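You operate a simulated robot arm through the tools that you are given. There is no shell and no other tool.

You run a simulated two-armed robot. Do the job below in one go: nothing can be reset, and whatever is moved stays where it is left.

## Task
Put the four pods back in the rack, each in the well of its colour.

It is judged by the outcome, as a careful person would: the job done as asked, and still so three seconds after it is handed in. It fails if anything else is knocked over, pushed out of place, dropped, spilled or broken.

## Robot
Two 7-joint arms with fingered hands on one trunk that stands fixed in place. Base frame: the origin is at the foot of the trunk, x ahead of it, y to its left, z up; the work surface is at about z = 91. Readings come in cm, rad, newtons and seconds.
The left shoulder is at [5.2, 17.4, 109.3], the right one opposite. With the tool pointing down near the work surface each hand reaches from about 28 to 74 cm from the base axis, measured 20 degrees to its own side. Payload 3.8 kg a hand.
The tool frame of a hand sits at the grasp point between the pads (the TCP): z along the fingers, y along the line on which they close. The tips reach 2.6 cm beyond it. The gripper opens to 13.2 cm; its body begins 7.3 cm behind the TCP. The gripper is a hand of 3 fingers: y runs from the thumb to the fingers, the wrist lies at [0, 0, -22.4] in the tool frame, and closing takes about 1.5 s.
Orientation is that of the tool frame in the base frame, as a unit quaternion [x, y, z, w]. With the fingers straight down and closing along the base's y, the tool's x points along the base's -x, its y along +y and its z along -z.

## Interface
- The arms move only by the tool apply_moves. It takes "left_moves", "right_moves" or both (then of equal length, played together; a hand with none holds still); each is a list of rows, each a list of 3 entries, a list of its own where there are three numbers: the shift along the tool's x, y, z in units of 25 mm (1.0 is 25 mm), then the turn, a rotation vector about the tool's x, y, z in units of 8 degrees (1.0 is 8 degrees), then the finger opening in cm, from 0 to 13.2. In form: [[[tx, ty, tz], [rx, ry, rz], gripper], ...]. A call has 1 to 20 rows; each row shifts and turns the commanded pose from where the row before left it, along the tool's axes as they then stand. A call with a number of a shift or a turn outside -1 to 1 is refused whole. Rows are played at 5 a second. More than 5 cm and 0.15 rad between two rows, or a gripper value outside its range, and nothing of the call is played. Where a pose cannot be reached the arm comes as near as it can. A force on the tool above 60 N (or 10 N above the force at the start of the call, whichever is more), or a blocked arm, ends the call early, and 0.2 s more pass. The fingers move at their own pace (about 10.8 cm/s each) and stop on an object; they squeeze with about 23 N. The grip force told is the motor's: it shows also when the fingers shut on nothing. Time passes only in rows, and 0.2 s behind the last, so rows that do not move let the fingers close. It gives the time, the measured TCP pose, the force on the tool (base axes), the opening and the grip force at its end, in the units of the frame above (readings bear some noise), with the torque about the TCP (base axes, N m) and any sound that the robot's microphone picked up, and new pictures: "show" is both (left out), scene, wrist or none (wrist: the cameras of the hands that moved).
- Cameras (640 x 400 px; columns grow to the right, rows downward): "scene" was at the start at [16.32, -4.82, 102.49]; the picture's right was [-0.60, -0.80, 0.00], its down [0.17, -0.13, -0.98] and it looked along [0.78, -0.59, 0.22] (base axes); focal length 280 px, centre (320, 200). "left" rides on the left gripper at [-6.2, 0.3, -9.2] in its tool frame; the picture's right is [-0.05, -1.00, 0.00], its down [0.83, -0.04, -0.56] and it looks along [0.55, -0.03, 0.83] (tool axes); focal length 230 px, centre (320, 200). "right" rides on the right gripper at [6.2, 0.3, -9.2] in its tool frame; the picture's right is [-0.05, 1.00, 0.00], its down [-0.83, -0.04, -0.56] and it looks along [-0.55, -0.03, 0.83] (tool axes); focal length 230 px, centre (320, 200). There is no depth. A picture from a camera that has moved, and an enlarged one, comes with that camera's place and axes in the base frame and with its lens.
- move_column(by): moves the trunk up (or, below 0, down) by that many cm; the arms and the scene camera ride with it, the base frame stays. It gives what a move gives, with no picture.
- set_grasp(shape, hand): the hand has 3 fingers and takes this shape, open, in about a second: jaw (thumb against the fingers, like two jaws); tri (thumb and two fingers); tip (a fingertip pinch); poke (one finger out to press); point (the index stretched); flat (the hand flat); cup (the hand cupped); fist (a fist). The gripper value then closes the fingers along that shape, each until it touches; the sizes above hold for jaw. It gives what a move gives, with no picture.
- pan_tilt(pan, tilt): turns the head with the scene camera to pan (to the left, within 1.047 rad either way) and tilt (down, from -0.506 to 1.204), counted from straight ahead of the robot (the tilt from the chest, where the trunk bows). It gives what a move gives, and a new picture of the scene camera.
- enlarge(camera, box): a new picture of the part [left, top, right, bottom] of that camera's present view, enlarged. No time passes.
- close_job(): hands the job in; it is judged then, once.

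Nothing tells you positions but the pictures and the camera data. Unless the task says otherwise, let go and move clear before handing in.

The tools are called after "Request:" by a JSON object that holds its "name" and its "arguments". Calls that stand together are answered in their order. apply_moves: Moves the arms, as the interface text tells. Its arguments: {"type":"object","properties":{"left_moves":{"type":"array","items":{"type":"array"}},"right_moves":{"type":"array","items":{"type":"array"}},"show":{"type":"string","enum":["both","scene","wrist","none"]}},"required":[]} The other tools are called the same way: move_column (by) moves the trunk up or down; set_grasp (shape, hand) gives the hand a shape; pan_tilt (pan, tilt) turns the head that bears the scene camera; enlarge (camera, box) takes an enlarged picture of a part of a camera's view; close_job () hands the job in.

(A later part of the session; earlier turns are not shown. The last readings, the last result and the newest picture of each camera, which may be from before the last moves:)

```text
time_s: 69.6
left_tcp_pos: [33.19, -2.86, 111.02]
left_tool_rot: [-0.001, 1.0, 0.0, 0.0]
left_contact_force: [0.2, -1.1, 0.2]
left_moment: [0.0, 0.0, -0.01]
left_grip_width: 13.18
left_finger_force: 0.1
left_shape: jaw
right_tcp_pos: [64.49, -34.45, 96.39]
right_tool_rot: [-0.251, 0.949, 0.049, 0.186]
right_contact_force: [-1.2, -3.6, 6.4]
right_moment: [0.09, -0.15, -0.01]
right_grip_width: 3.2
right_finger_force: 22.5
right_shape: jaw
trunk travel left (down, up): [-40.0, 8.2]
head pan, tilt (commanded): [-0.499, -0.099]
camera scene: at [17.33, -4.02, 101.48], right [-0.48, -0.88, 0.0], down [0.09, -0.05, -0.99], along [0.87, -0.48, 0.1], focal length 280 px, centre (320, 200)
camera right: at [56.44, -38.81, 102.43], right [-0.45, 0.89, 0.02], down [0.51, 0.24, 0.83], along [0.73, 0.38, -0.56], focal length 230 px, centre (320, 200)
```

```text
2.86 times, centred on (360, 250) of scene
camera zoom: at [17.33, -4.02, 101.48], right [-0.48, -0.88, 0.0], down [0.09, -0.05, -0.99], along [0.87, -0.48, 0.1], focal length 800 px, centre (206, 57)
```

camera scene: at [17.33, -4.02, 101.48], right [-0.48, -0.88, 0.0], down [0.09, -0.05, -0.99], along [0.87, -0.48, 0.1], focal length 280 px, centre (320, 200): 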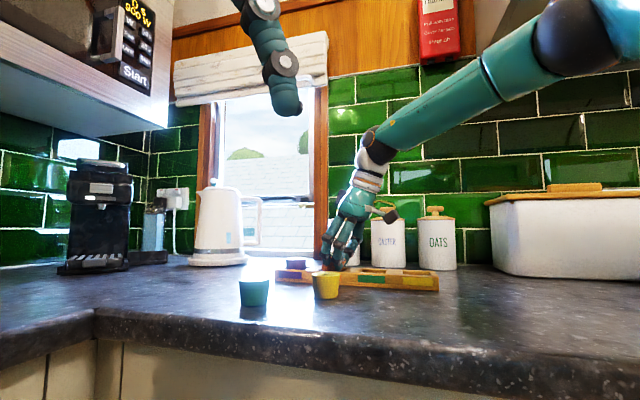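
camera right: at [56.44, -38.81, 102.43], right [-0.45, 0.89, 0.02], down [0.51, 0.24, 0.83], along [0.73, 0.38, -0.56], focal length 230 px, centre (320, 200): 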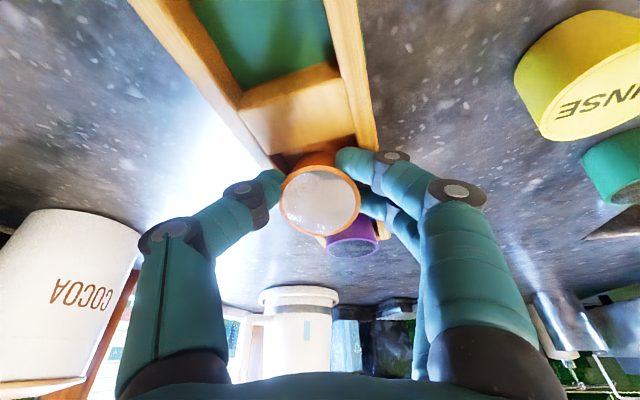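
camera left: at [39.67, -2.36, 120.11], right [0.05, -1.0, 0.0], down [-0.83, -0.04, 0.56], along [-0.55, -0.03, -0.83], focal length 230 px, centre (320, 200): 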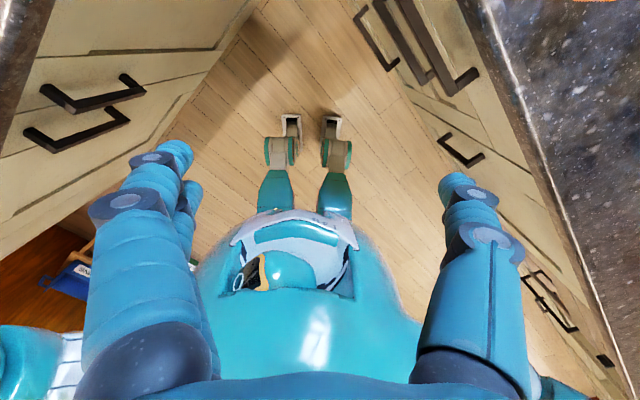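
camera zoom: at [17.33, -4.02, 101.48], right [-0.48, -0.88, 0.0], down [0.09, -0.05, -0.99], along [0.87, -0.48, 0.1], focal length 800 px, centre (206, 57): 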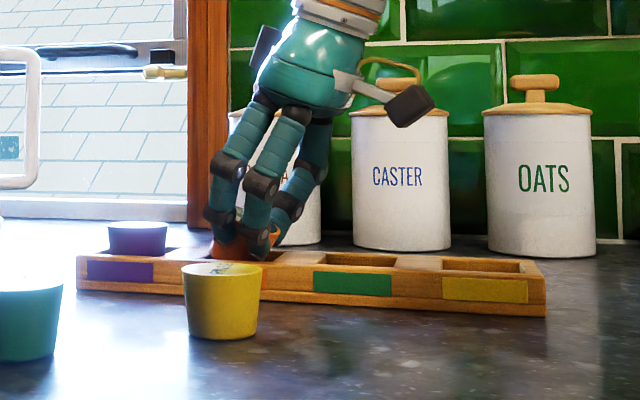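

The pod's far edge caught the divider, so the pod tipped back in the grip and the rack slid about 6 mm along its length. My estimate of the pod-to-hand offset was about 6 mm too short. I'll lift slightly, shift the pod back, and lower it again before releasing.

Request:
{"name": "apply_moves", "arguments": {"right_moves": [[[-0.075, 0, -0.185], [0, 0, 0], 2.5], [[0.106, 0.042, -0.043], [0, 0, 0], 2.5], [[0.106, 0.042, -0.042], [0, 0, 0], 2.5], [[0.06, 0, 0.148], [0, 0, 0], 2.5], [[0, 0, 0], [0, 0, 0], 2.5]], "show": "both"}}

Request:
{"name": "enlarge", "arguments": {"camera": "right", "box": [200, 60, 440, 240]}}

Request:
{"name": "enlarge", "arguments": {"camera": "scene", "box": [260, 180, 460, 320]}}

```text
time_s: 70.8
left_tcp_pos: [33.25, -2.86, 110.88]
left_tool_rot: [-0.001, 1.0, 0.0, 0.001]
left_contact_force: [1.1, 0.2, 0.0]
left_moment: [0.01, 0.0, 0.02]
left_grip_width: 13.18
left_finger_force: 0.1
left_shape: jaw
right_tcp_pos: [64.25, -34.47, 96.34]
right_tool_rot: [-0.252, 0.949, 0.049, 0.184]
right_contact_force: [0.3, 0.2, 0.9]
right_moment: [-0.01, 0.01, -0.02]
right_grip_width: 3.17
right_finger_force: 23.3
right_shape: jaw
trunk travel left (down, up): [-40.0, 8.2]
head pan, tilt (commanded): [-0.499, -0.099]
camera scene: at [17.39, -4.02, 101.47], right [-0.48, -0.88, 0.0], down [0.09, -0.05, -1.0], along [0.87, -0.48, 0.1], focal length 280 px, centre (320, 200)
camera right: at [56.09, -38.85, 102.45], right [-0.45, 0.89, 0.02], down [0.51, 0.24, 0.83], along [0.73, 0.38, -0.56], focal length 230 px, centre (320, 200)
```

scene: 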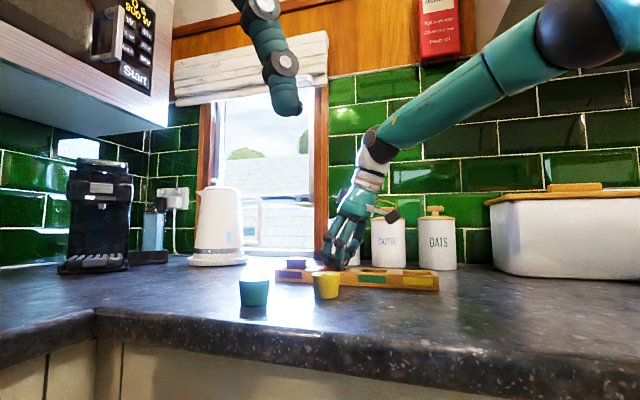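
right: 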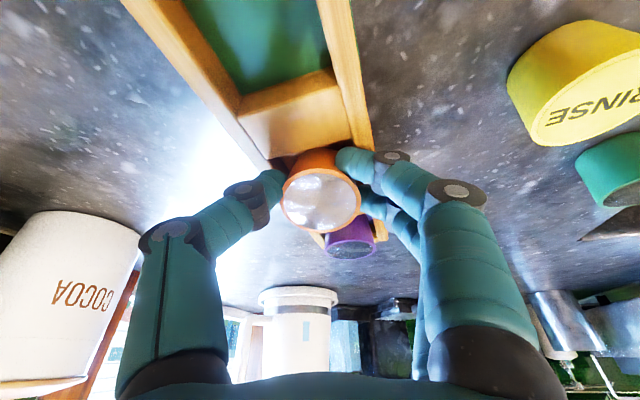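

```text
2.22 times, centred on (320, 150) of right
camera zoom: at [56.09, -38.85, 102.45], right [-0.45, 0.89, 0.02], down [0.51, 0.24, 0.83], along [0.73, 0.38, -0.56], focal length 511 px, centre (320, 311)
```

zoom: 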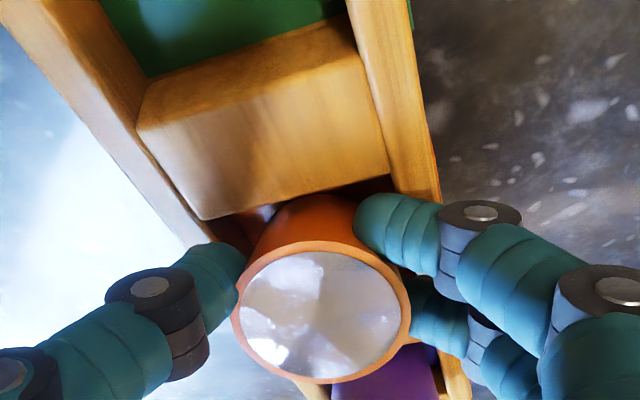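

```text
2.86 times, centred on (360, 250) of scene
camera zoom: at [17.39, -4.02, 101.47], right [-0.48, -0.88, 0.0], down [0.09, -0.05, -1.0], along [0.87, -0.48, 0.1], focal length 800 px, centre (206, 57)
```

zoom: 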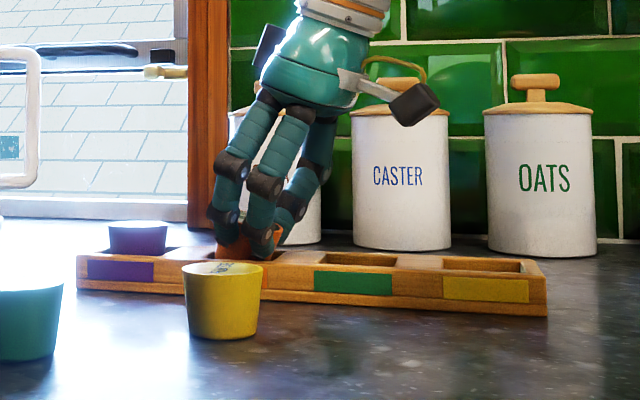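

Contact load is gone and the pod's base is inside the well. I'll nudge it a touch nearer and lower, then open.

Request:
{"name": "apply_moves", "arguments": {"right_moves": [[[0.1, -0.02, 0.045], [0, 0, 0], 2.5], [[0, 0, 0], [0, 0, 0], 2.5], [[0, 0, 0], [0, 0, 0], 3.4], [[0, 0, 0], [0, 0, 0], 3.8], [[0, 0, 0], [0, 0, 0], 4.3], [[0, 0, 0], [0, 0, 0], 4.8], [[0, 0, 0], [0, 0, 0], 5.4], [[0, 0, 0], [0, 0, 0], 6.0], [[0, 0, 0], [0, 0, 0], 6.0]], "show": "wrist"}}

Request:
{"name": "enlarge", "arguments": {"camera": "right", "box": [200, 60, 440, 240]}}

Request:
{"name": "enlarge", "arguments": {"camera": "scene", "box": [260, 180, 460, 320]}}

```text
time_s: 72.8
left_tcp_pos: [33.27, -2.83, 110.81]
left_tool_rot: [-0.001, 1.0, 0.0, -0.001]
left_contact_force: [0.3, 0.4, 0.6]
left_moment: [-0.03, -0.02, -0.03]
left_grip_width: 13.19
left_finger_force: 0.1
left_shape: jaw
right_tcp_pos: [64.1, -34.7, 96.1]
right_tool_rot: [-0.251, 0.949, 0.049, 0.184]
right_contact_force: [2.1, -3.7, 6.6]
right_moment: [0.05, 0.05, 0.05]
right_grip_width: 5.63
right_finger_force: 0.0
right_shape: jaw
trunk travel left (down, up): [-40.0, 8.2]
head pan, tilt (commanded): [-0.499, -0.099]
camera right: at [55.9, -39.04, 102.27], right [-0.45, 0.89, 0.02], down [0.51, 0.24, 0.83], along [0.73, 0.38, -0.56], focal length 230 px, centre (320, 200)
```

right: 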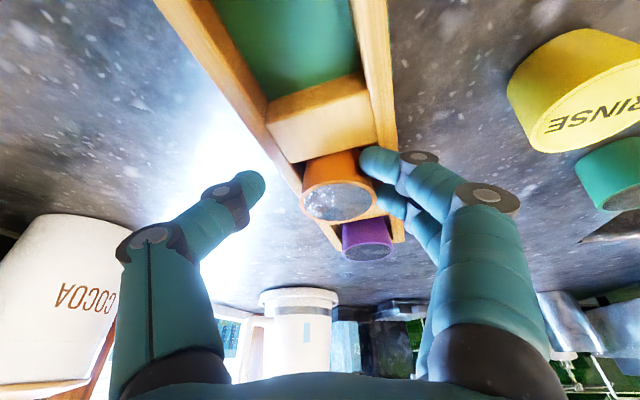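

```text
2.22 times, centred on (320, 150) of right
camera zoom: at [55.9, -39.04, 102.27], right [-0.45, 0.89, 0.02], down [0.51, 0.24, 0.83], along [0.73, 0.38, -0.56], focal length 511 px, centre (320, 311)
```

zoom: 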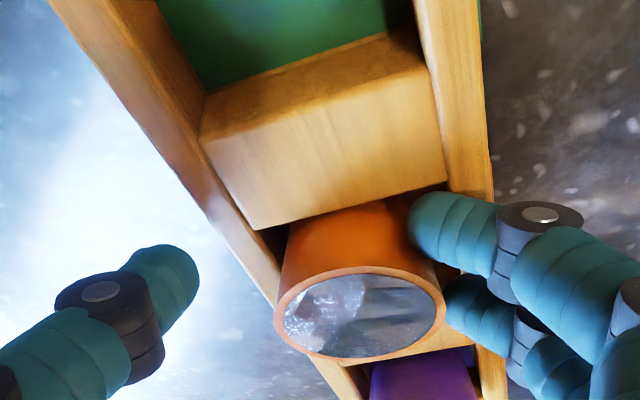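

```text
2.86 times, centred on (360, 250) of scene
camera zoom: at [17.37, -4.03, 101.47], right [-0.48, -0.88, 0.0], down [0.09, -0.05, -0.99], along [0.87, -0.48, 0.1], focal length 800 px, centre (206, 57)
```

zoom: 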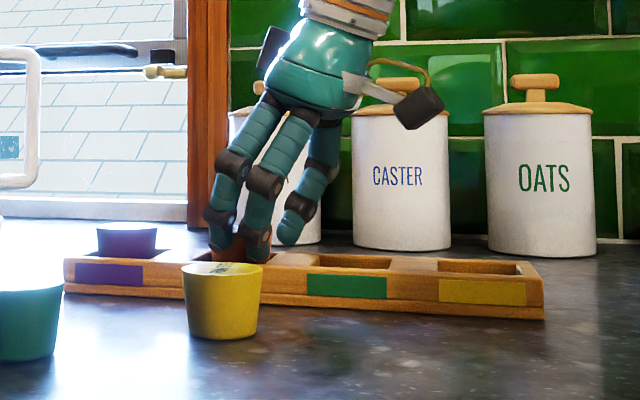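

The orange pod is now flat in its well, but a fingertip pressed on the rack wall while opening and dragged the rack about 1.4 cm. I'll lift clear now and later grip the rack itself and slide it back to its original spot, which I measured.

Request:
{"name": "apply_moves", "arguments": {"right_moves": [[[-0.06, 0, -0.148], [0, 0, 0], 5.6], [[-0.06, 0, -0.148], [0, 0, 0], 5.8], [[-0.12, 0, -0.3], [0, 0, 0], 6.2], [[-0.2, 0, -0.5], [0, 0, 0], 6.4], [[0, 0, -0.8], [0, 0, 0], 6.4], [[0, 0, -0.8], [0, 0, 0], 7], [[0, 0, 0], [0, 0, 0], 8]], "show": "both"}}

Request:
{"name": "enlarge", "arguments": {"camera": "right", "box": [200, 0, 480, 200]}}

Request:
{"name": "enlarge", "arguments": {"camera": "scene", "box": [260, 180, 460, 320]}}

```text
time_s: 74.4
left_tcp_pos: [33.34, -2.84, 110.93]
left_tool_rot: [-0.001, 1.0, 0.0, 0.0]
left_contact_force: [-0.1, -0.5, -0.1]
left_moment: [-0.01, 0.02, 0.02]
left_grip_width: 13.21
left_finger_force: 0.0
left_shape: jaw
right_tcp_pos: [62.69, -35.41, 102.76]
right_tool_rot: [-0.251, 0.949, 0.049, 0.184]
right_contact_force: [-0.2, 0.0, 0.9]
right_moment: [-0.01, 0.01, 0.05]
right_grip_width: 7.95
right_finger_force: 0.0
right_shape: jaw
trunk travel left (down, up): [-40.0, 8.2]
head pan, tilt (commanded): [-0.499, -0.099]
camera scene: at [17.41, -4.03, 101.46], right [-0.48, -0.88, 0.0], down [0.09, -0.05, -1.0], along [0.87, -0.48, 0.1], focal length 280 px, centre (320, 200)
camera right: at [54.56, -39.94, 108.92], right [-0.45, 0.89, 0.02], down [0.51, 0.24, 0.83], along [0.73, 0.38, -0.56], focal length 230 px, centre (320, 200)
```

scene: 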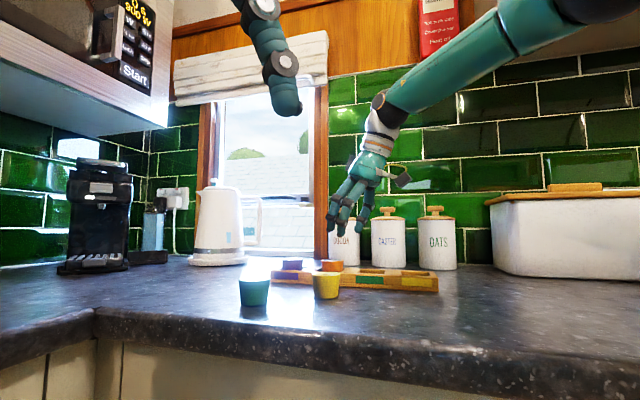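
right: 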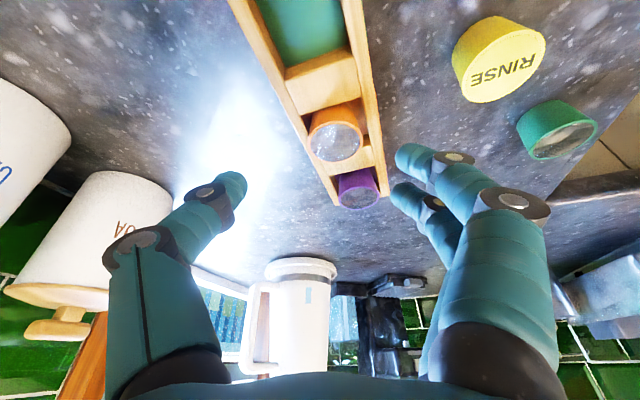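

```text
2.00 times, centred on (340, 100) of right
camera zoom: at [54.56, -39.94, 108.92], right [-0.45, 0.89, 0.02], down [0.51, 0.24, 0.83], along [0.73, 0.38, -0.56], focal length 460 px, centre (280, 400)
```

zoom: 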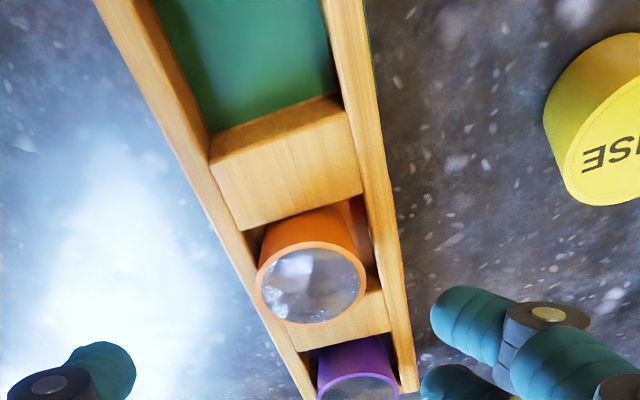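

```text
2.86 times, centred on (360, 250) of scene
camera zoom: at [17.41, -4.03, 101.46], right [-0.48, -0.88, 0.0], down [0.09, -0.05, -1.0], along [0.87, -0.48, 0.1], focal length 800 px, centre (206, 57)
```

zoom: 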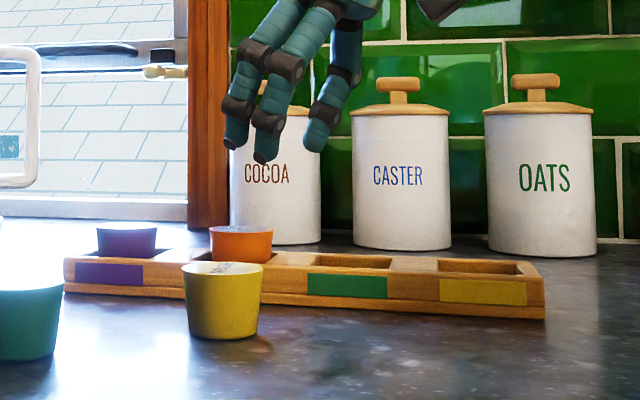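

Two pods are seated. Next I'll go for the teal pod near (53,-14). I'll move over it, turning the tilt direction to about 45° so the arm can reach.

Request:
{"name": "apply_moves", "arguments": {"right_moves": [[[-0.014, 0.922, 0.059], [0, 0, 0], 8], [[-0.014, 0.922, 0.059], [0, 0, 0], 8], [[-0.014, 0.922, 0.059], [0, 0, 0], 8], [[-0.014, 0.922, 0.059], [0, 0, 0], 8], [[-0.014, 0.922, 0.059], [0, 0, 0], 8], [[-0.014, 0.922, 0.059], [0, 0, 0], 8], [[-0.014, 0.922, 0.059], [0, 0, 0], 8], [[0, 0, 0], [-0.241, 0, -0.599], 8], [[0, 0, 0], [-0.241, 0, -0.599], 8], [[0, 0, 0], [-0.241, 0, -0.599], 8], [[0, 0, 0], [0, 0, 0], 8]], "show": "both"}}

```text
time_s: 76.8
left_tcp_pos: [33.22, -2.83, 110.84]
left_tool_rot: [-0.001, 1.0, 0.0, -0.001]
left_contact_force: [1.1, -0.7, 0.3]
left_moment: [-0.01, 0.01, 0.0]
left_grip_width: 13.17
left_finger_force: 0.1
left_shape: jaw
right_tcp_pos: [55.02, -20.77, 102.0]
right_tool_rot: [-0.377, 0.906, 0.074, 0.177]
right_contact_force: [0.4, 0.2, -0.4]
right_moment: [0.03, 0.05, 0.02]
right_grip_width: 7.93
right_finger_force: 0.1
right_shape: jaw
trunk travel left (down, up): [-40.0, 8.2]
head pan, tilt (commanded): [-0.499, -0.099]
camera scene: at [17.39, -4.02, 101.47], right [-0.48, -0.88, 0.0], down [0.09, -0.05, -0.99], along [0.87, -0.48, 0.1], focal length 280 px, centre (320, 200)
camera right: at [48.4, -27.32, 108.08], right [-0.68, 0.74, 0.02], down [0.43, 0.37, 0.83], along [0.6, 0.57, -0.56], focal length 230 px, centre (320, 200)
```

scene: 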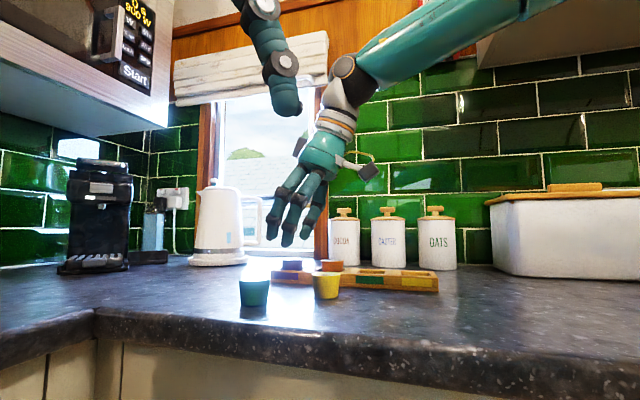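
right: 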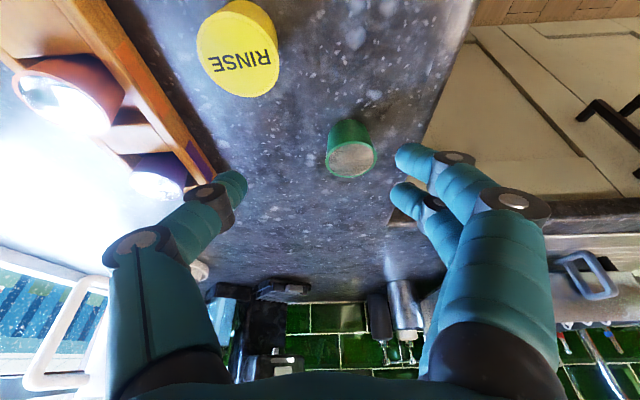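

The arm reached this spot fine; the teal pod is at about (56.8,-15.2). I'll approach to hover above it.

Request:
{"name": "apply_moves", "arguments": {"right_moves": [[[-0.41, 0.356, 0.383], [0, 0, 0], 8], [[-0.41, 0.356, 0.383], [0, 0, 0], 8], [[-0.41, 0.356, 0.383], [0, 0, 0], 8], [[0, 0, 0], [0, 0, 0], 8]], "show": "wrist"}}

Request:
{"name": "enlarge", "arguments": {"camera": "right", "box": [220, 60, 460, 220]}}

```text
time_s: 77.8
left_tcp_pos: [33.36, -2.81, 110.98]
left_tool_rot: [-0.001, 1.0, 0.0, 0.0]
left_contact_force: [0.5, 0.8, -0.4]
left_moment: [0.01, 0.02, -0.05]
left_grip_width: 13.19
left_finger_force: 0.0
left_shape: jaw
right_tcp_pos: [56.14, -16.45, 100.32]
right_tool_rot: [-0.376, 0.907, 0.073, 0.176]
right_contact_force: [-0.3, -0.3, -0.3]
right_moment: [-0.02, 0.03, -0.04]
right_grip_width: 7.96
right_finger_force: 0.1
right_shape: jaw
trunk travel left (down, up): [-40.0, 8.2]
head pan, tilt (commanded): [-0.499, -0.099]
camera right: at [49.45, -22.78, 106.37], right [-0.67, 0.74, 0.02], down [0.43, 0.37, 0.83], along [0.6, 0.56, -0.56], focal length 230 px, centre (320, 200)
```

right: 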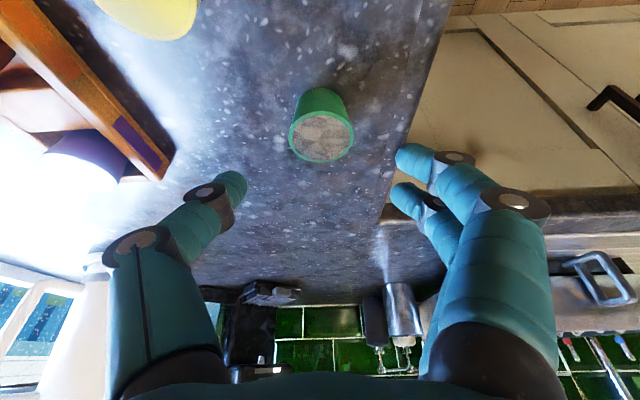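

```text
2.50 times, centred on (340, 140) of right
camera zoom: at [49.45, -22.78, 106.37], right [-0.67, 0.74, 0.02], down [0.43, 0.37, 0.83], along [0.6, 0.56, -0.56], focal length 575 px, centre (270, 350)
```

zoom: 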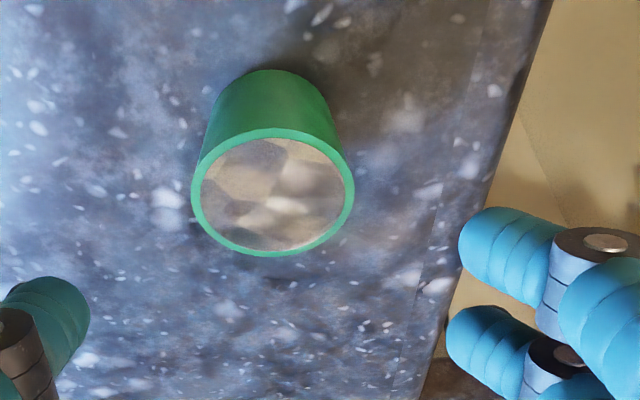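

The pod measures 4.4 cm across the rim with its top at z≈94.3, which corrects my earlier offset. I'll descend onto the teal pod, properly centred this time, and check before closing.

Request:
{"name": "apply_moves", "arguments": {"right_moves": [[[0.175, 0.0115, 0.608], [0, 0, 0], 8], [[0.175, 0.0115, 0.608], [0, 0, 0], 8], [[0.175, 0.0115, 0.608], [0, 0, 0], 8], [[0, 0, 0], [0, 0, 0], 8]], "show": "wrist"}}

Request:
{"name": "enlarge", "arguments": {"camera": "right", "box": [220, 100, 460, 260]}}

Request:
{"name": "enlarge", "arguments": {"camera": "scene", "box": [190, 180, 390, 330]}}

```text
time_s: 78.8
left_tcp_pos: [33.12, -2.86, 110.84]
left_tool_rot: [0.0, 1.0, 0.0, 0.001]
left_contact_force: [0.5, -0.1, -0.1]
left_moment: [0.02, 0.02, 0.02]
left_grip_width: 13.19
left_finger_force: 0.1
left_shape: jaw
right_tcp_pos: [56.38, -15.88, 95.6]
right_tool_rot: [-0.377, 0.906, 0.073, 0.176]
right_contact_force: [-0.5, 0.1, 0.0]
right_moment: [0.01, -0.03, 0.02]
right_grip_width: 7.94
right_finger_force: 0.0
right_shape: jaw
trunk travel left (down, up): [-40.0, 8.2]
head pan, tilt (commanded): [-0.499, -0.099]
camera right: at [49.68, -22.26, 101.81], right [-0.67, 0.74, 0.02], down [0.43, 0.37, 0.83], along [0.6, 0.57, -0.56], focal length 230 px, centre (320, 200)
```

right: 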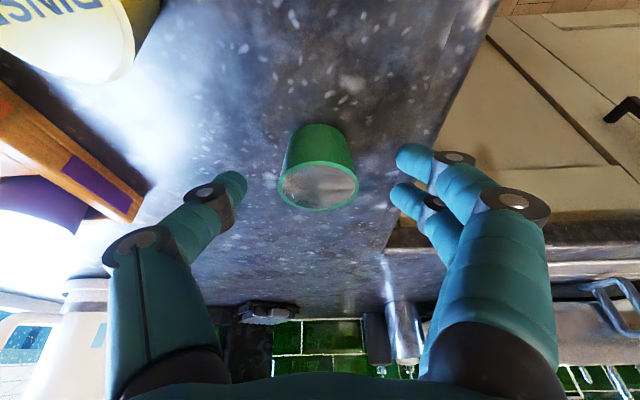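

```text
2.50 times, centred on (340, 180) of right
camera zoom: at [49.68, -22.26, 101.81], right [-0.67, 0.74, 0.02], down [0.43, 0.37, 0.83], along [0.6, 0.57, -0.56], focal length 575 px, centre (270, 250)
```

zoom: 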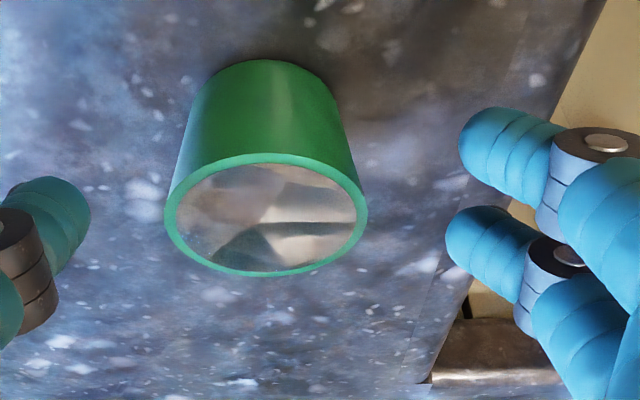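

```text
2.67 times, centred on (290, 255) of scene
camera zoom: at [17.37, -4.0, 101.48], right [-0.48, -0.88, 0.0], down [0.09, -0.05, -0.99], along [0.87, -0.48, 0.1], focal length 747 px, centre (400, 53)
```

zoom: 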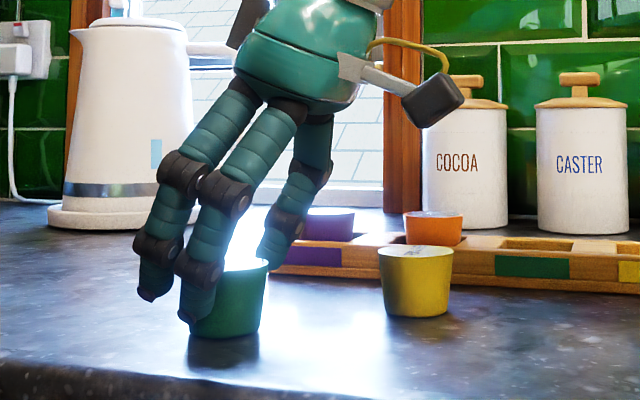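

The pod is centred between the fingers. Closing on it.

Request:
{"name": "apply_moves", "arguments": {"right_moves": [[[0, -0.03, 0], [0, 0, 0], 7], [[0, 0, 0], [0, 0, 0], 6], [[0, 0, 0], [0, 0, 0], 5], [[0, 0, 0], [0, 0, 0], 4], [[0, 0, 0], [0, 0, 0], 3], [[0, 0, 0], [0, 0, 0], 2.5], [[0, 0, 0], [0, 0, 0], 2.5], [[0, 0, 0], [0, 0, 0], 2.5], [[-0.1, 0, -0.25], [0, 0, 0], 2.5], [[-0.2, 0, -0.5], [0, 0, 0], 2.5], [[-0.26, 0, -0.64], [0, 0, 0], 2.5], [[-0.3, 0, -0.74], [0, 0, 0], 2.5], [[0, 0, 0], [0, 0, 0], 2.5]], "show": "both"}}

Request:
{"name": "enlarge", "arguments": {"camera": "right", "box": [220, 100, 460, 260]}}

Request:
{"name": "enlarge", "arguments": {"camera": "scene", "box": [190, 160, 390, 310]}}

```text
time_s: 81.6
left_tcp_pos: [33.36, -2.82, 110.87]
left_tool_rot: [-0.001, 1.0, 0.0, 0.001]
left_contact_force: [0.2, 0.5, 0.3]
left_moment: [-0.05, -0.02, 0.0]
left_grip_width: 13.19
left_finger_force: 0.1
left_shape: jaw
right_tcp_pos: [56.52, -16.12, 101.29]
right_tool_rot: [-0.378, 0.906, 0.074, 0.176]
right_contact_force: [0.0, -0.8, -0.9]
right_moment: [0.0, -0.03, 0.03]
right_grip_width: 3.44
right_finger_force: 23.1
right_shape: jaw
trunk travel left (down, up): [-40.0, 8.2]
head pan, tilt (commanded): [-0.499, -0.099]
camera scene: at [17.41, -4.03, 101.46], right [-0.48, -0.88, 0.0], down [0.09, -0.05, -1.0], along [0.87, -0.48, 0.1], focal length 280 px, centre (320, 200)
camera right: at [49.79, -22.43, 107.45], right [-0.67, 0.74, 0.02], down [0.43, 0.37, 0.83], along [0.6, 0.56, -0.56], focal length 230 px, centre (320, 200)
```

scene: 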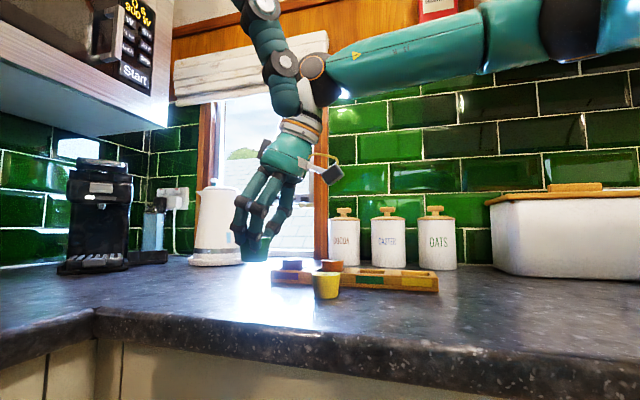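
right: 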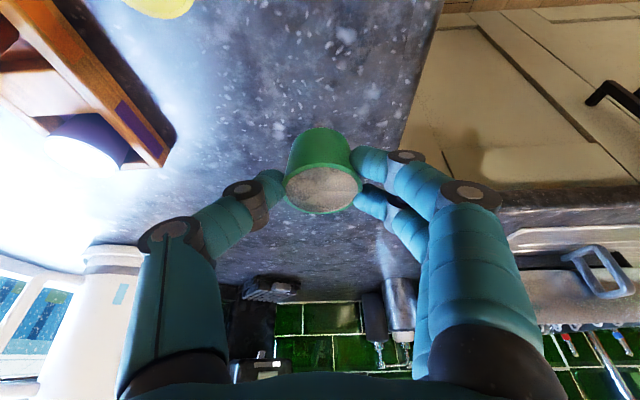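

```text
2.50 times, centred on (340, 180) of right
camera zoom: at [49.79, -22.43, 107.45], right [-0.67, 0.74, 0.02], down [0.43, 0.37, 0.83], along [0.6, 0.56, -0.56], focal length 575 px, centre (270, 250)
```

zoom: 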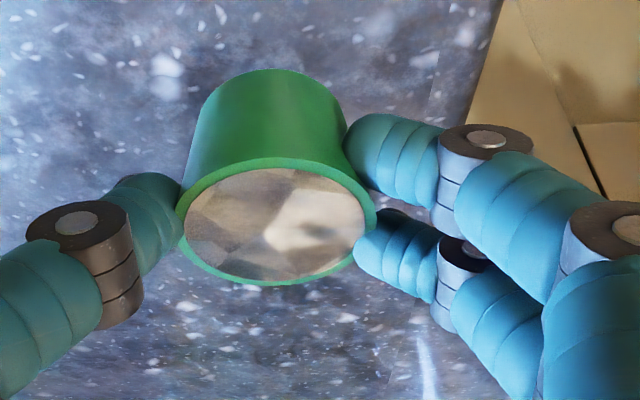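

```text
2.67 times, centred on (290, 235) of scene
camera zoom: at [17.41, -4.03, 101.46], right [-0.48, -0.88, 0.0], down [0.09, -0.05, -1.0], along [0.87, -0.48, 0.1], focal length 747 px, centre (400, 107)
```

zoom: 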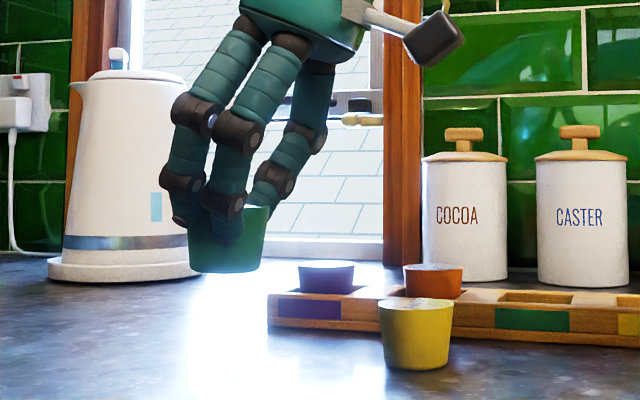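

The teal pod is held level. I'll carry it across to hover over the teal well and turn the tilt direction back to line up with the rack.

Request:
{"name": "apply_moves", "arguments": {"right_moves": [[[0.538, -0.697, -0.193], [0, 0, 0], 2.5], [[0.538, -0.697, -0.193], [0, 0, 0], 2.5], [[0.538, -0.697, -0.193], [0, 0, 0], 2.5], [[0.538, -0.697, -0.193], [0, 0, 0], 2.5], [[0.538, -0.697, -0.193], [0, 0, 0], 2.5], [[0.538, -0.697, -0.193], [0, 0, 0], 2.5], [[0.538, -0.697, -0.193], [0, 0, 0], 2.5], [[0.538, -0.697, -0.193], [0, 0, 0], 2.5], [[0.538, -0.697, -0.193], [0, 0, 0], 2.5], [[0.538, -0.697, -0.193], [0, 0, 0], 2.5], [[0, 0, 0], [0.243, 0, 0.598], 2.5], [[0, 0, 0], [0.243, 0, 0.598], 2.5], [[0, 0, 0], [0.243, 0, 0.598], 2.5], [[0, 0, 0], [0, 0, 0], 2.5]], "show": "both"}}

Request:
{"name": "enlarge", "arguments": {"camera": "right", "box": [200, 60, 440, 220]}}

```text
time_s: 84.6
left_tcp_pos: [33.3, -2.75, 110.92]
left_tool_rot: [-0.001, 1.0, 0.0, 0.0]
left_contact_force: [-0.5, -0.1, -1.0]
left_moment: [-0.03, 0.02, 0.0]
left_grip_width: 13.19
left_finger_force: 0.1
left_shape: jaw
right_tcp_pos: [58.63, -38.33, 100.6]
right_tool_rot: [-0.251, 0.949, 0.048, 0.184]
right_contact_force: [-0.5, -1.1, -0.5]
right_moment: [0.02, -0.02, -0.03]
right_grip_width: 3.43
right_finger_force: 22.9
right_shape: jaw
trunk travel left (down, up): [-40.0, 8.2]
head pan, tilt (commanded): [-0.499, -0.099]
camera scene: at [17.4, -4.04, 101.46], right [-0.48, -0.88, 0.0], down [0.09, -0.05, -1.0], along [0.87, -0.48, 0.1], focal length 280 px, centre (320, 200)
camera right: at [50.42, -42.74, 106.84], right [-0.45, 0.89, 0.02], down [0.51, 0.24, 0.83], along [0.73, 0.38, -0.56], focal length 230 px, centre (320, 200)
```

scene: 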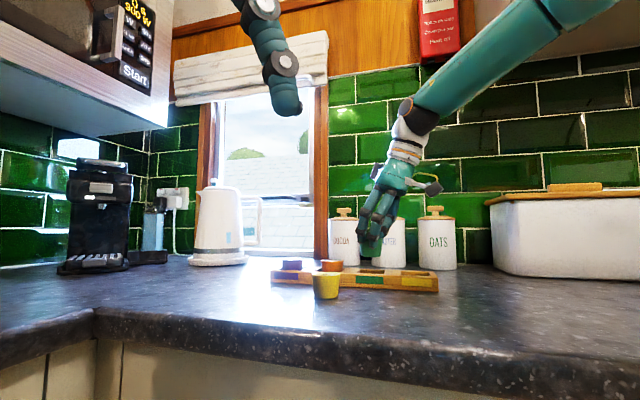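
right: 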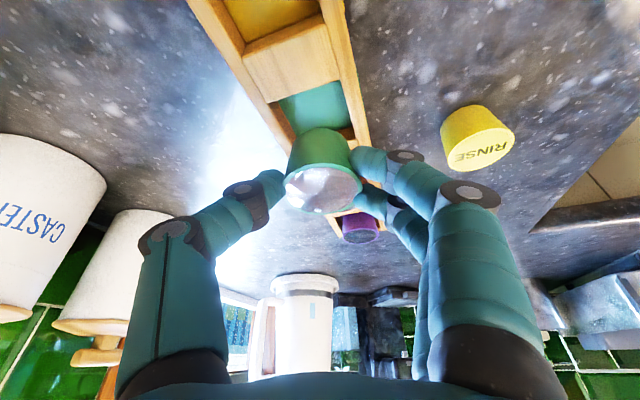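

```text
2.50 times, centred on (320, 140) of right
camera zoom: at [50.42, -42.74, 106.84], right [-0.45, 0.89, 0.02], down [0.51, 0.24, 0.83], along [0.73, 0.38, -0.56], focal length 575 px, centre (320, 350)
```

zoom: 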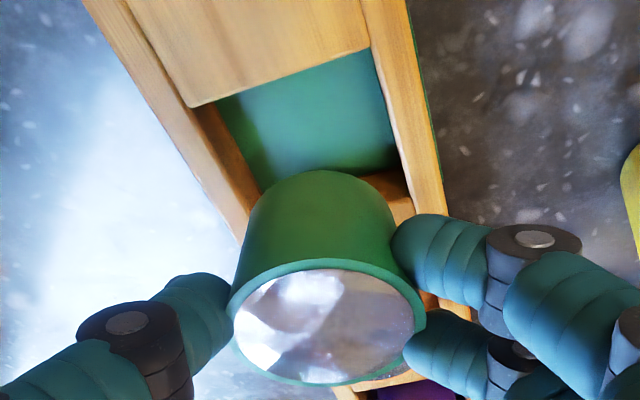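

The teal well's centre is about (59.7,-38.1), and the pod needs a 5 mm sideways shift. I'll correct and come down to just above the rack, then check.

Request:
{"name": "apply_moves", "arguments": {"right_moves": [[[-0.036, -0.192, 0.014], [0, 0, 0], 2.5], [[0.109, 0, 0.272], [0, 0, 0], 2.5], [[0.109, 0, 0.272], [0, 0, 0], 2.5], [[0.109, 0, 0.272], [0, 0, 0], 2.5], [[0, 0, 0], [0, 0, 0], 2.5]], "show": "wrist"}}

Request:
{"name": "enlarge", "arguments": {"camera": "right", "box": [200, 80, 440, 240]}}

Request:
{"name": "enlarge", "arguments": {"camera": "scene", "box": [290, 180, 450, 310]}}

```text
time_s: 85.8
left_tcp_pos: [33.29, -2.84, 110.87]
left_tool_rot: [-0.001, 1.0, 0.001, 0.0]
left_contact_force: [0.2, 1.1, -0.3]
left_moment: [0.01, -0.04, -0.05]
left_grip_width: 13.17
left_finger_force: 0.1
left_shape: jaw
right_tcp_pos: [58.87, -38.72, 98.51]
right_tool_rot: [-0.251, 0.949, 0.048, 0.184]
right_contact_force: [0.2, 0.2, -0.9]
right_moment: [-0.04, 0.04, 0.03]
right_grip_width: 3.42
right_finger_force: 23.1
right_shape: jaw
trunk travel left (down, up): [-40.0, 8.2]
head pan, tilt (commanded): [-0.499, -0.099]
camera right: at [50.77, -43.16, 104.73], right [-0.45, 0.89, 0.02], down [0.51, 0.24, 0.83], along [0.73, 0.38, -0.56], focal length 230 px, centre (320, 200)
```

right: 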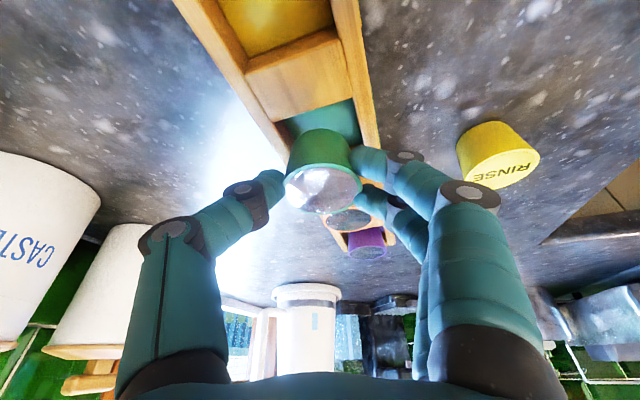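

```text
2.50 times, centred on (320, 160) of right
camera zoom: at [50.77, -43.16, 104.73], right [-0.45, 0.89, 0.02], down [0.51, 0.24, 0.83], along [0.73, 0.38, -0.56], focal length 575 px, centre (320, 300)
```

zoom: 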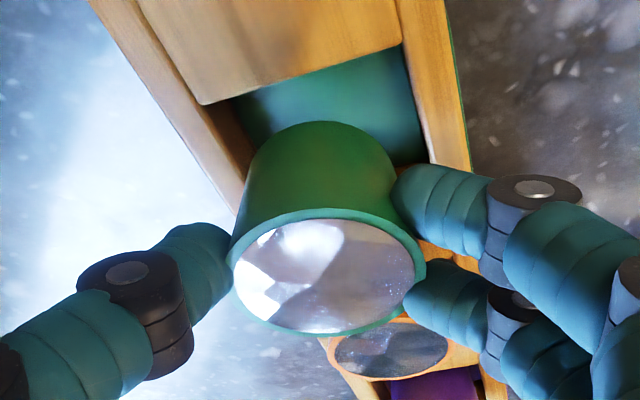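

```text
3.08 times, centred on (370, 245) of scene
camera zoom: at [17.39, -4.02, 101.47], right [-0.48, -0.88, 0.0], down [0.09, -0.05, -1.0], along [0.87, -0.48, 0.1], focal length 862 px, centre (166, 62)
```

zoom: 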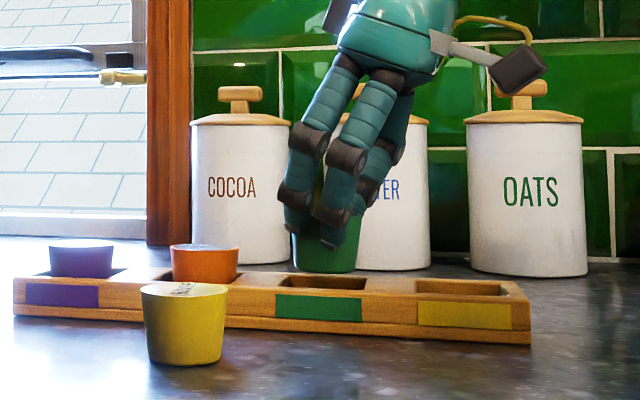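

The pod sits centred over the teal well with clearance all round. Lowering the last 2 cm, keeping the fingertips above the rack walls.

Request:
{"name": "apply_moves", "arguments": {"right_moves": [[[0.075, 0, 0.185], [0, 0, 0], 2.5], [[0.075, 0, 0.185], [0, 0, 0], 2.5], [[0.075, 0, 0.185], [0, 0, 0], 2.5], [[0.067, 0, 0.165], [0, 0, 0], 2.5], [[0, 0, 0], [0, 0, 0], 2.5]], "show": "wrist"}}

Request:
{"name": "enlarge", "arguments": {"camera": "right", "box": [200, 80, 440, 240]}}

Request:
{"name": "enlarge", "arguments": {"camera": "scene", "box": [290, 180, 450, 310]}}

```text
time_s: 87.0
left_tcp_pos: [33.12, -2.83, 110.87]
left_tool_rot: [-0.001, 1.0, 0.0, 0.0]
left_contact_force: [0.5, -0.1, 0.0]
left_moment: [-0.02, 0.01, 0.0]
left_grip_width: 13.18
left_finger_force: 0.2
left_shape: jaw
right_tcp_pos: [58.93, -38.81, 96.38]
right_tool_rot: [-0.251, 0.949, 0.049, 0.184]
right_contact_force: [-0.9, -0.1, 0.1]
right_moment: [0.01, -0.01, -0.03]
right_grip_width: 3.41
right_finger_force: 22.9
right_shape: jaw
trunk travel left (down, up): [-40.0, 8.2]
head pan, tilt (commanded): [-0.499, -0.099]
camera right: at [50.77, -43.17, 102.76], right [-0.45, 0.89, 0.02], down [0.51, 0.24, 0.83], along [0.73, 0.38, -0.56], focal length 230 px, centre (320, 200)
```

right: 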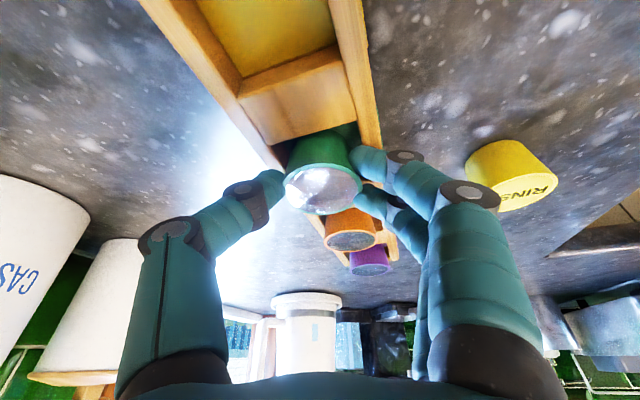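

```text
2.50 times, centred on (320, 160) of right
camera zoom: at [50.77, -43.17, 102.76], right [-0.45, 0.89, 0.02], down [0.51, 0.24, 0.83], along [0.73, 0.38, -0.56], focal length 575 px, centre (320, 300)
```

zoom: 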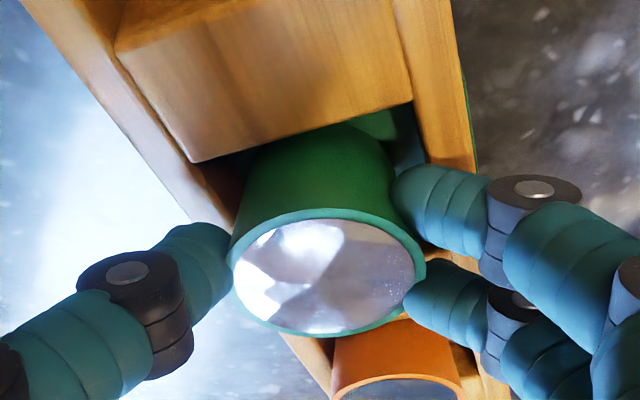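

```text
3.08 times, centred on (370, 245) of scene
camera zoom: at [17.39, -4.02, 101.47], right [-0.48, -0.88, 0.0], down [0.09, -0.05, -1.0], along [0.87, -0.48, 0.1], focal length 862 px, centre (166, 62)
```

zoom: 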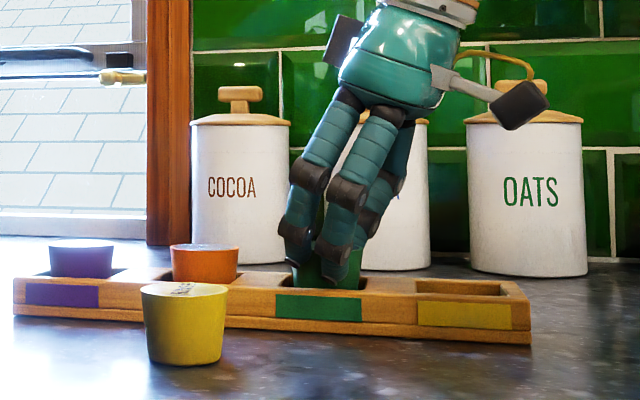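

The pod is in the well with no contact force, and the rack hasn't moved. Opening slowly and then backing out.

Request:
{"name": "apply_moves", "arguments": {"right_moves": [[[0, 0, 0], [0, 0, 0], 3.6], [[0, 0, 0], [0, 0, 0], 4.0], [[0, 0, 0], [0, 0, 0], 4.5], [[0, 0, 0], [0, 0, 0], 5.2], [[0, 0, 0], [0, 0, 0], 6.0], [[0, 0, 0], [0, 0, 0], 6.4], [[0, 0, 0], [0, 0, 0], 6.4]], "show": "wrist"}}

Request:
{"name": "enlarge", "arguments": {"camera": "right", "box": [200, 80, 440, 240]}}

Request:
{"name": "enlarge", "arguments": {"camera": "scene", "box": [290, 180, 450, 310]}}

```text
time_s: 88.6
left_tcp_pos: [33.18, -2.82, 110.76]
left_tool_rot: [-0.001, 1.0, 0.0, 0.0]
left_contact_force: [0.2, -0.4, -0.1]
left_moment: [-0.02, 0.04, 0.02]
left_grip_width: 13.23
left_finger_force: 0.0
left_shape: jaw
right_tcp_pos: [58.89, -38.7, 96.58]
right_tool_rot: [-0.251, 0.949, 0.049, 0.184]
right_contact_force: [0.0, -0.3, 0.9]
right_moment: [0.03, -0.01, 0.0]
right_grip_width: 6.34
right_finger_force: 0.0
right_shape: jaw
trunk travel left (down, up): [-40.0, 8.2]
head pan, tilt (commanded): [-0.499, -0.099]
camera right: at [50.78, -43.17, 102.77], right [-0.45, 0.89, 0.02], down [0.51, 0.24, 0.83], along [0.73, 0.38, -0.56], focal length 230 px, centre (320, 200)
```

right: 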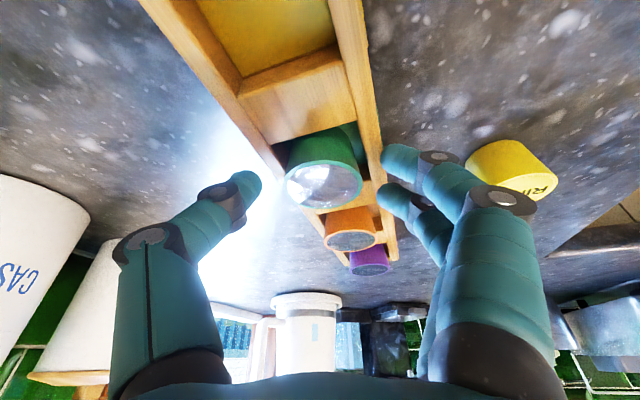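

```text
2.50 times, centred on (320, 160) of right
camera zoom: at [50.78, -43.17, 102.77], right [-0.45, 0.89, 0.02], down [0.51, 0.24, 0.83], along [0.73, 0.38, -0.56], focal length 575 px, centre (320, 300)
```

zoom: 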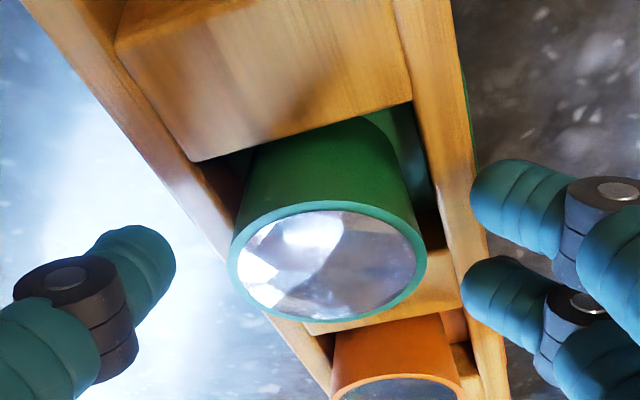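

```text
3.08 times, centred on (370, 245) of scene
camera zoom: at [17.4, -4.02, 101.47], right [-0.48, -0.88, 0.0], down [0.09, -0.05, -1.0], along [0.87, -0.48, 0.1], focal length 862 px, centre (166, 62)
```

zoom: 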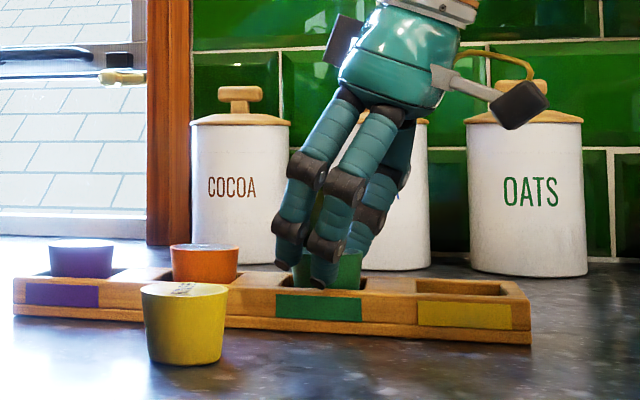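

The teal pod is level in its well and the rack didn't move. I'll back out, reduce the tilt to 10°, and go over the yellow pod at about (55.5,-26.3).

Request:
{"name": "apply_moves", "arguments": {"right_moves": [[[-0.075, 0, -0.185], [0, 0, 0], 6.4], [[-0.15, 0, -0.37], [0, 0, 0], 6.4], [[0, 0, -0.8], [0, 0, 0], 6.4], [[0, 0, -0.8], [0, 0, 0], 7], [[0, 0, 0], [0, 0.75, 0], 8], [[0, 0, 0], [0, 0.75, 0], 8], [[-0.292, 0.83, 0.032], [0, 0, 0], 8], [[-0.292, 0.83, 0.032], [0, 0, 0], 8], [[-0.292, 0.83, 0.032], [0, 0, 0], 8], [[-0.292, 0.83, 0.032], [0, 0, 0], 8], [[-0.292, 0.83, 0.032], [0, 0, 0], 8], [[-0.292, 0.83, 0.032], [0, 0, 0], 8], [[0, 0, 0], [0, 0, 0], 8]], "show": "both"}}

Request:
{"name": "enlarge", "arguments": {"camera": "right", "box": [220, 60, 460, 220]}}

Request:
{"name": "enlarge", "arguments": {"camera": "scene", "box": [260, 180, 460, 320]}}

```text
time_s: 91.4
left_tcp_pos: [33.24, -2.7, 110.8]
left_tool_rot: [-0.001, 1.0, 0.0, 0.0]
left_contact_force: [-0.1, 0.0, -0.4]
left_moment: [0.0, -0.03, 0.01]
left_grip_width: 13.21
left_finger_force: 0.1
left_shape: jaw
right_tcp_pos: [55.17, -26.45, 102.13]
right_tool_rot: [-0.256, 0.963, 0.023, 0.083]
right_contact_force: [-0.3, 0.1, -0.9]
right_moment: [0.0, -0.02, -0.01]
right_grip_width: 7.98
right_finger_force: 0.0
right_shape: jaw
trunk travel left (down, up): [-40.0, 8.2]
head pan, tilt (commanded): [-0.499, -0.099]
camera scene: at [17.39, -4.03, 101.47], right [-0.48, -0.88, 0.0], down [0.09, -0.05, -1.0], along [0.87, -0.48, 0.1], focal length 280 px, centre (320, 200)
camera right: at [48.33, -30.07, 110.08], right [-0.45, 0.89, 0.01], down [0.65, 0.32, 0.69], along [0.61, 0.32, -0.72], focal length 230 px, centre (320, 200)
```

scene: 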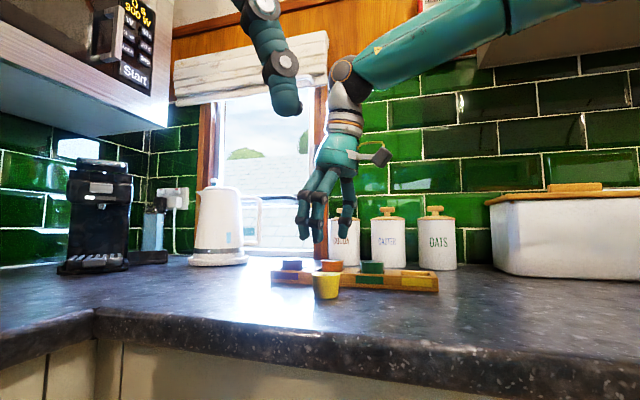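
right: 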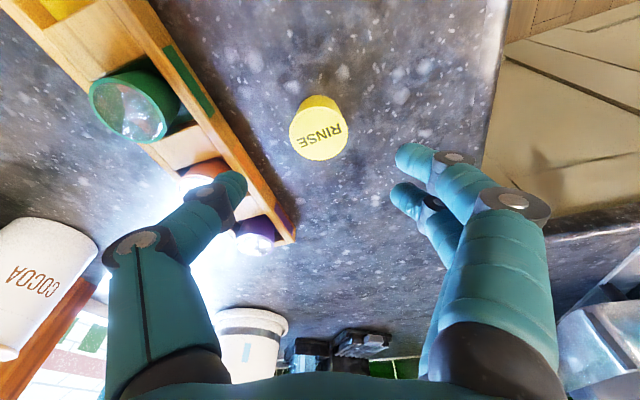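

```text
2.50 times, centred on (340, 140) of right
camera zoom: at [48.33, -30.07, 110.08], right [-0.45, 0.89, 0.01], down [0.65, 0.32, 0.69], along [0.61, 0.32, -0.72], focal length 575 px, centre (270, 350)
```

zoom: 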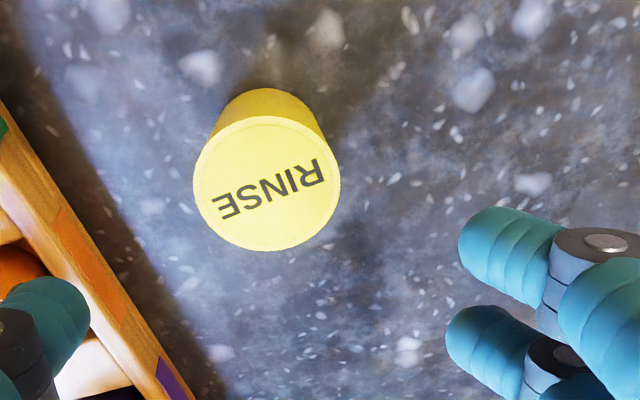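

```text
2.86 times, centred on (360, 250) of scene
camera zoom: at [17.39, -4.03, 101.47], right [-0.48, -0.88, 0.0], down [0.09, -0.05, -1.0], along [0.87, -0.48, 0.1], focal length 800 px, centre (206, 57)
```

zoom: 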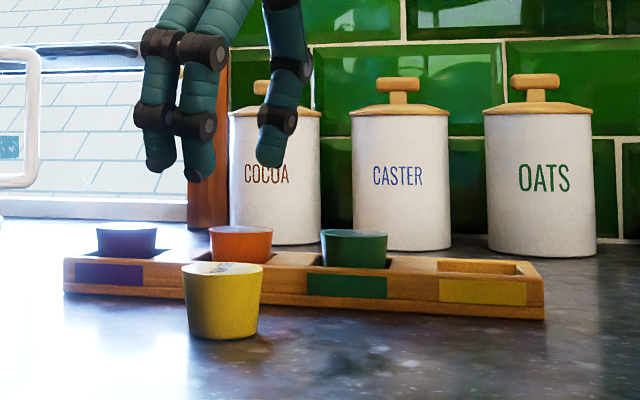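

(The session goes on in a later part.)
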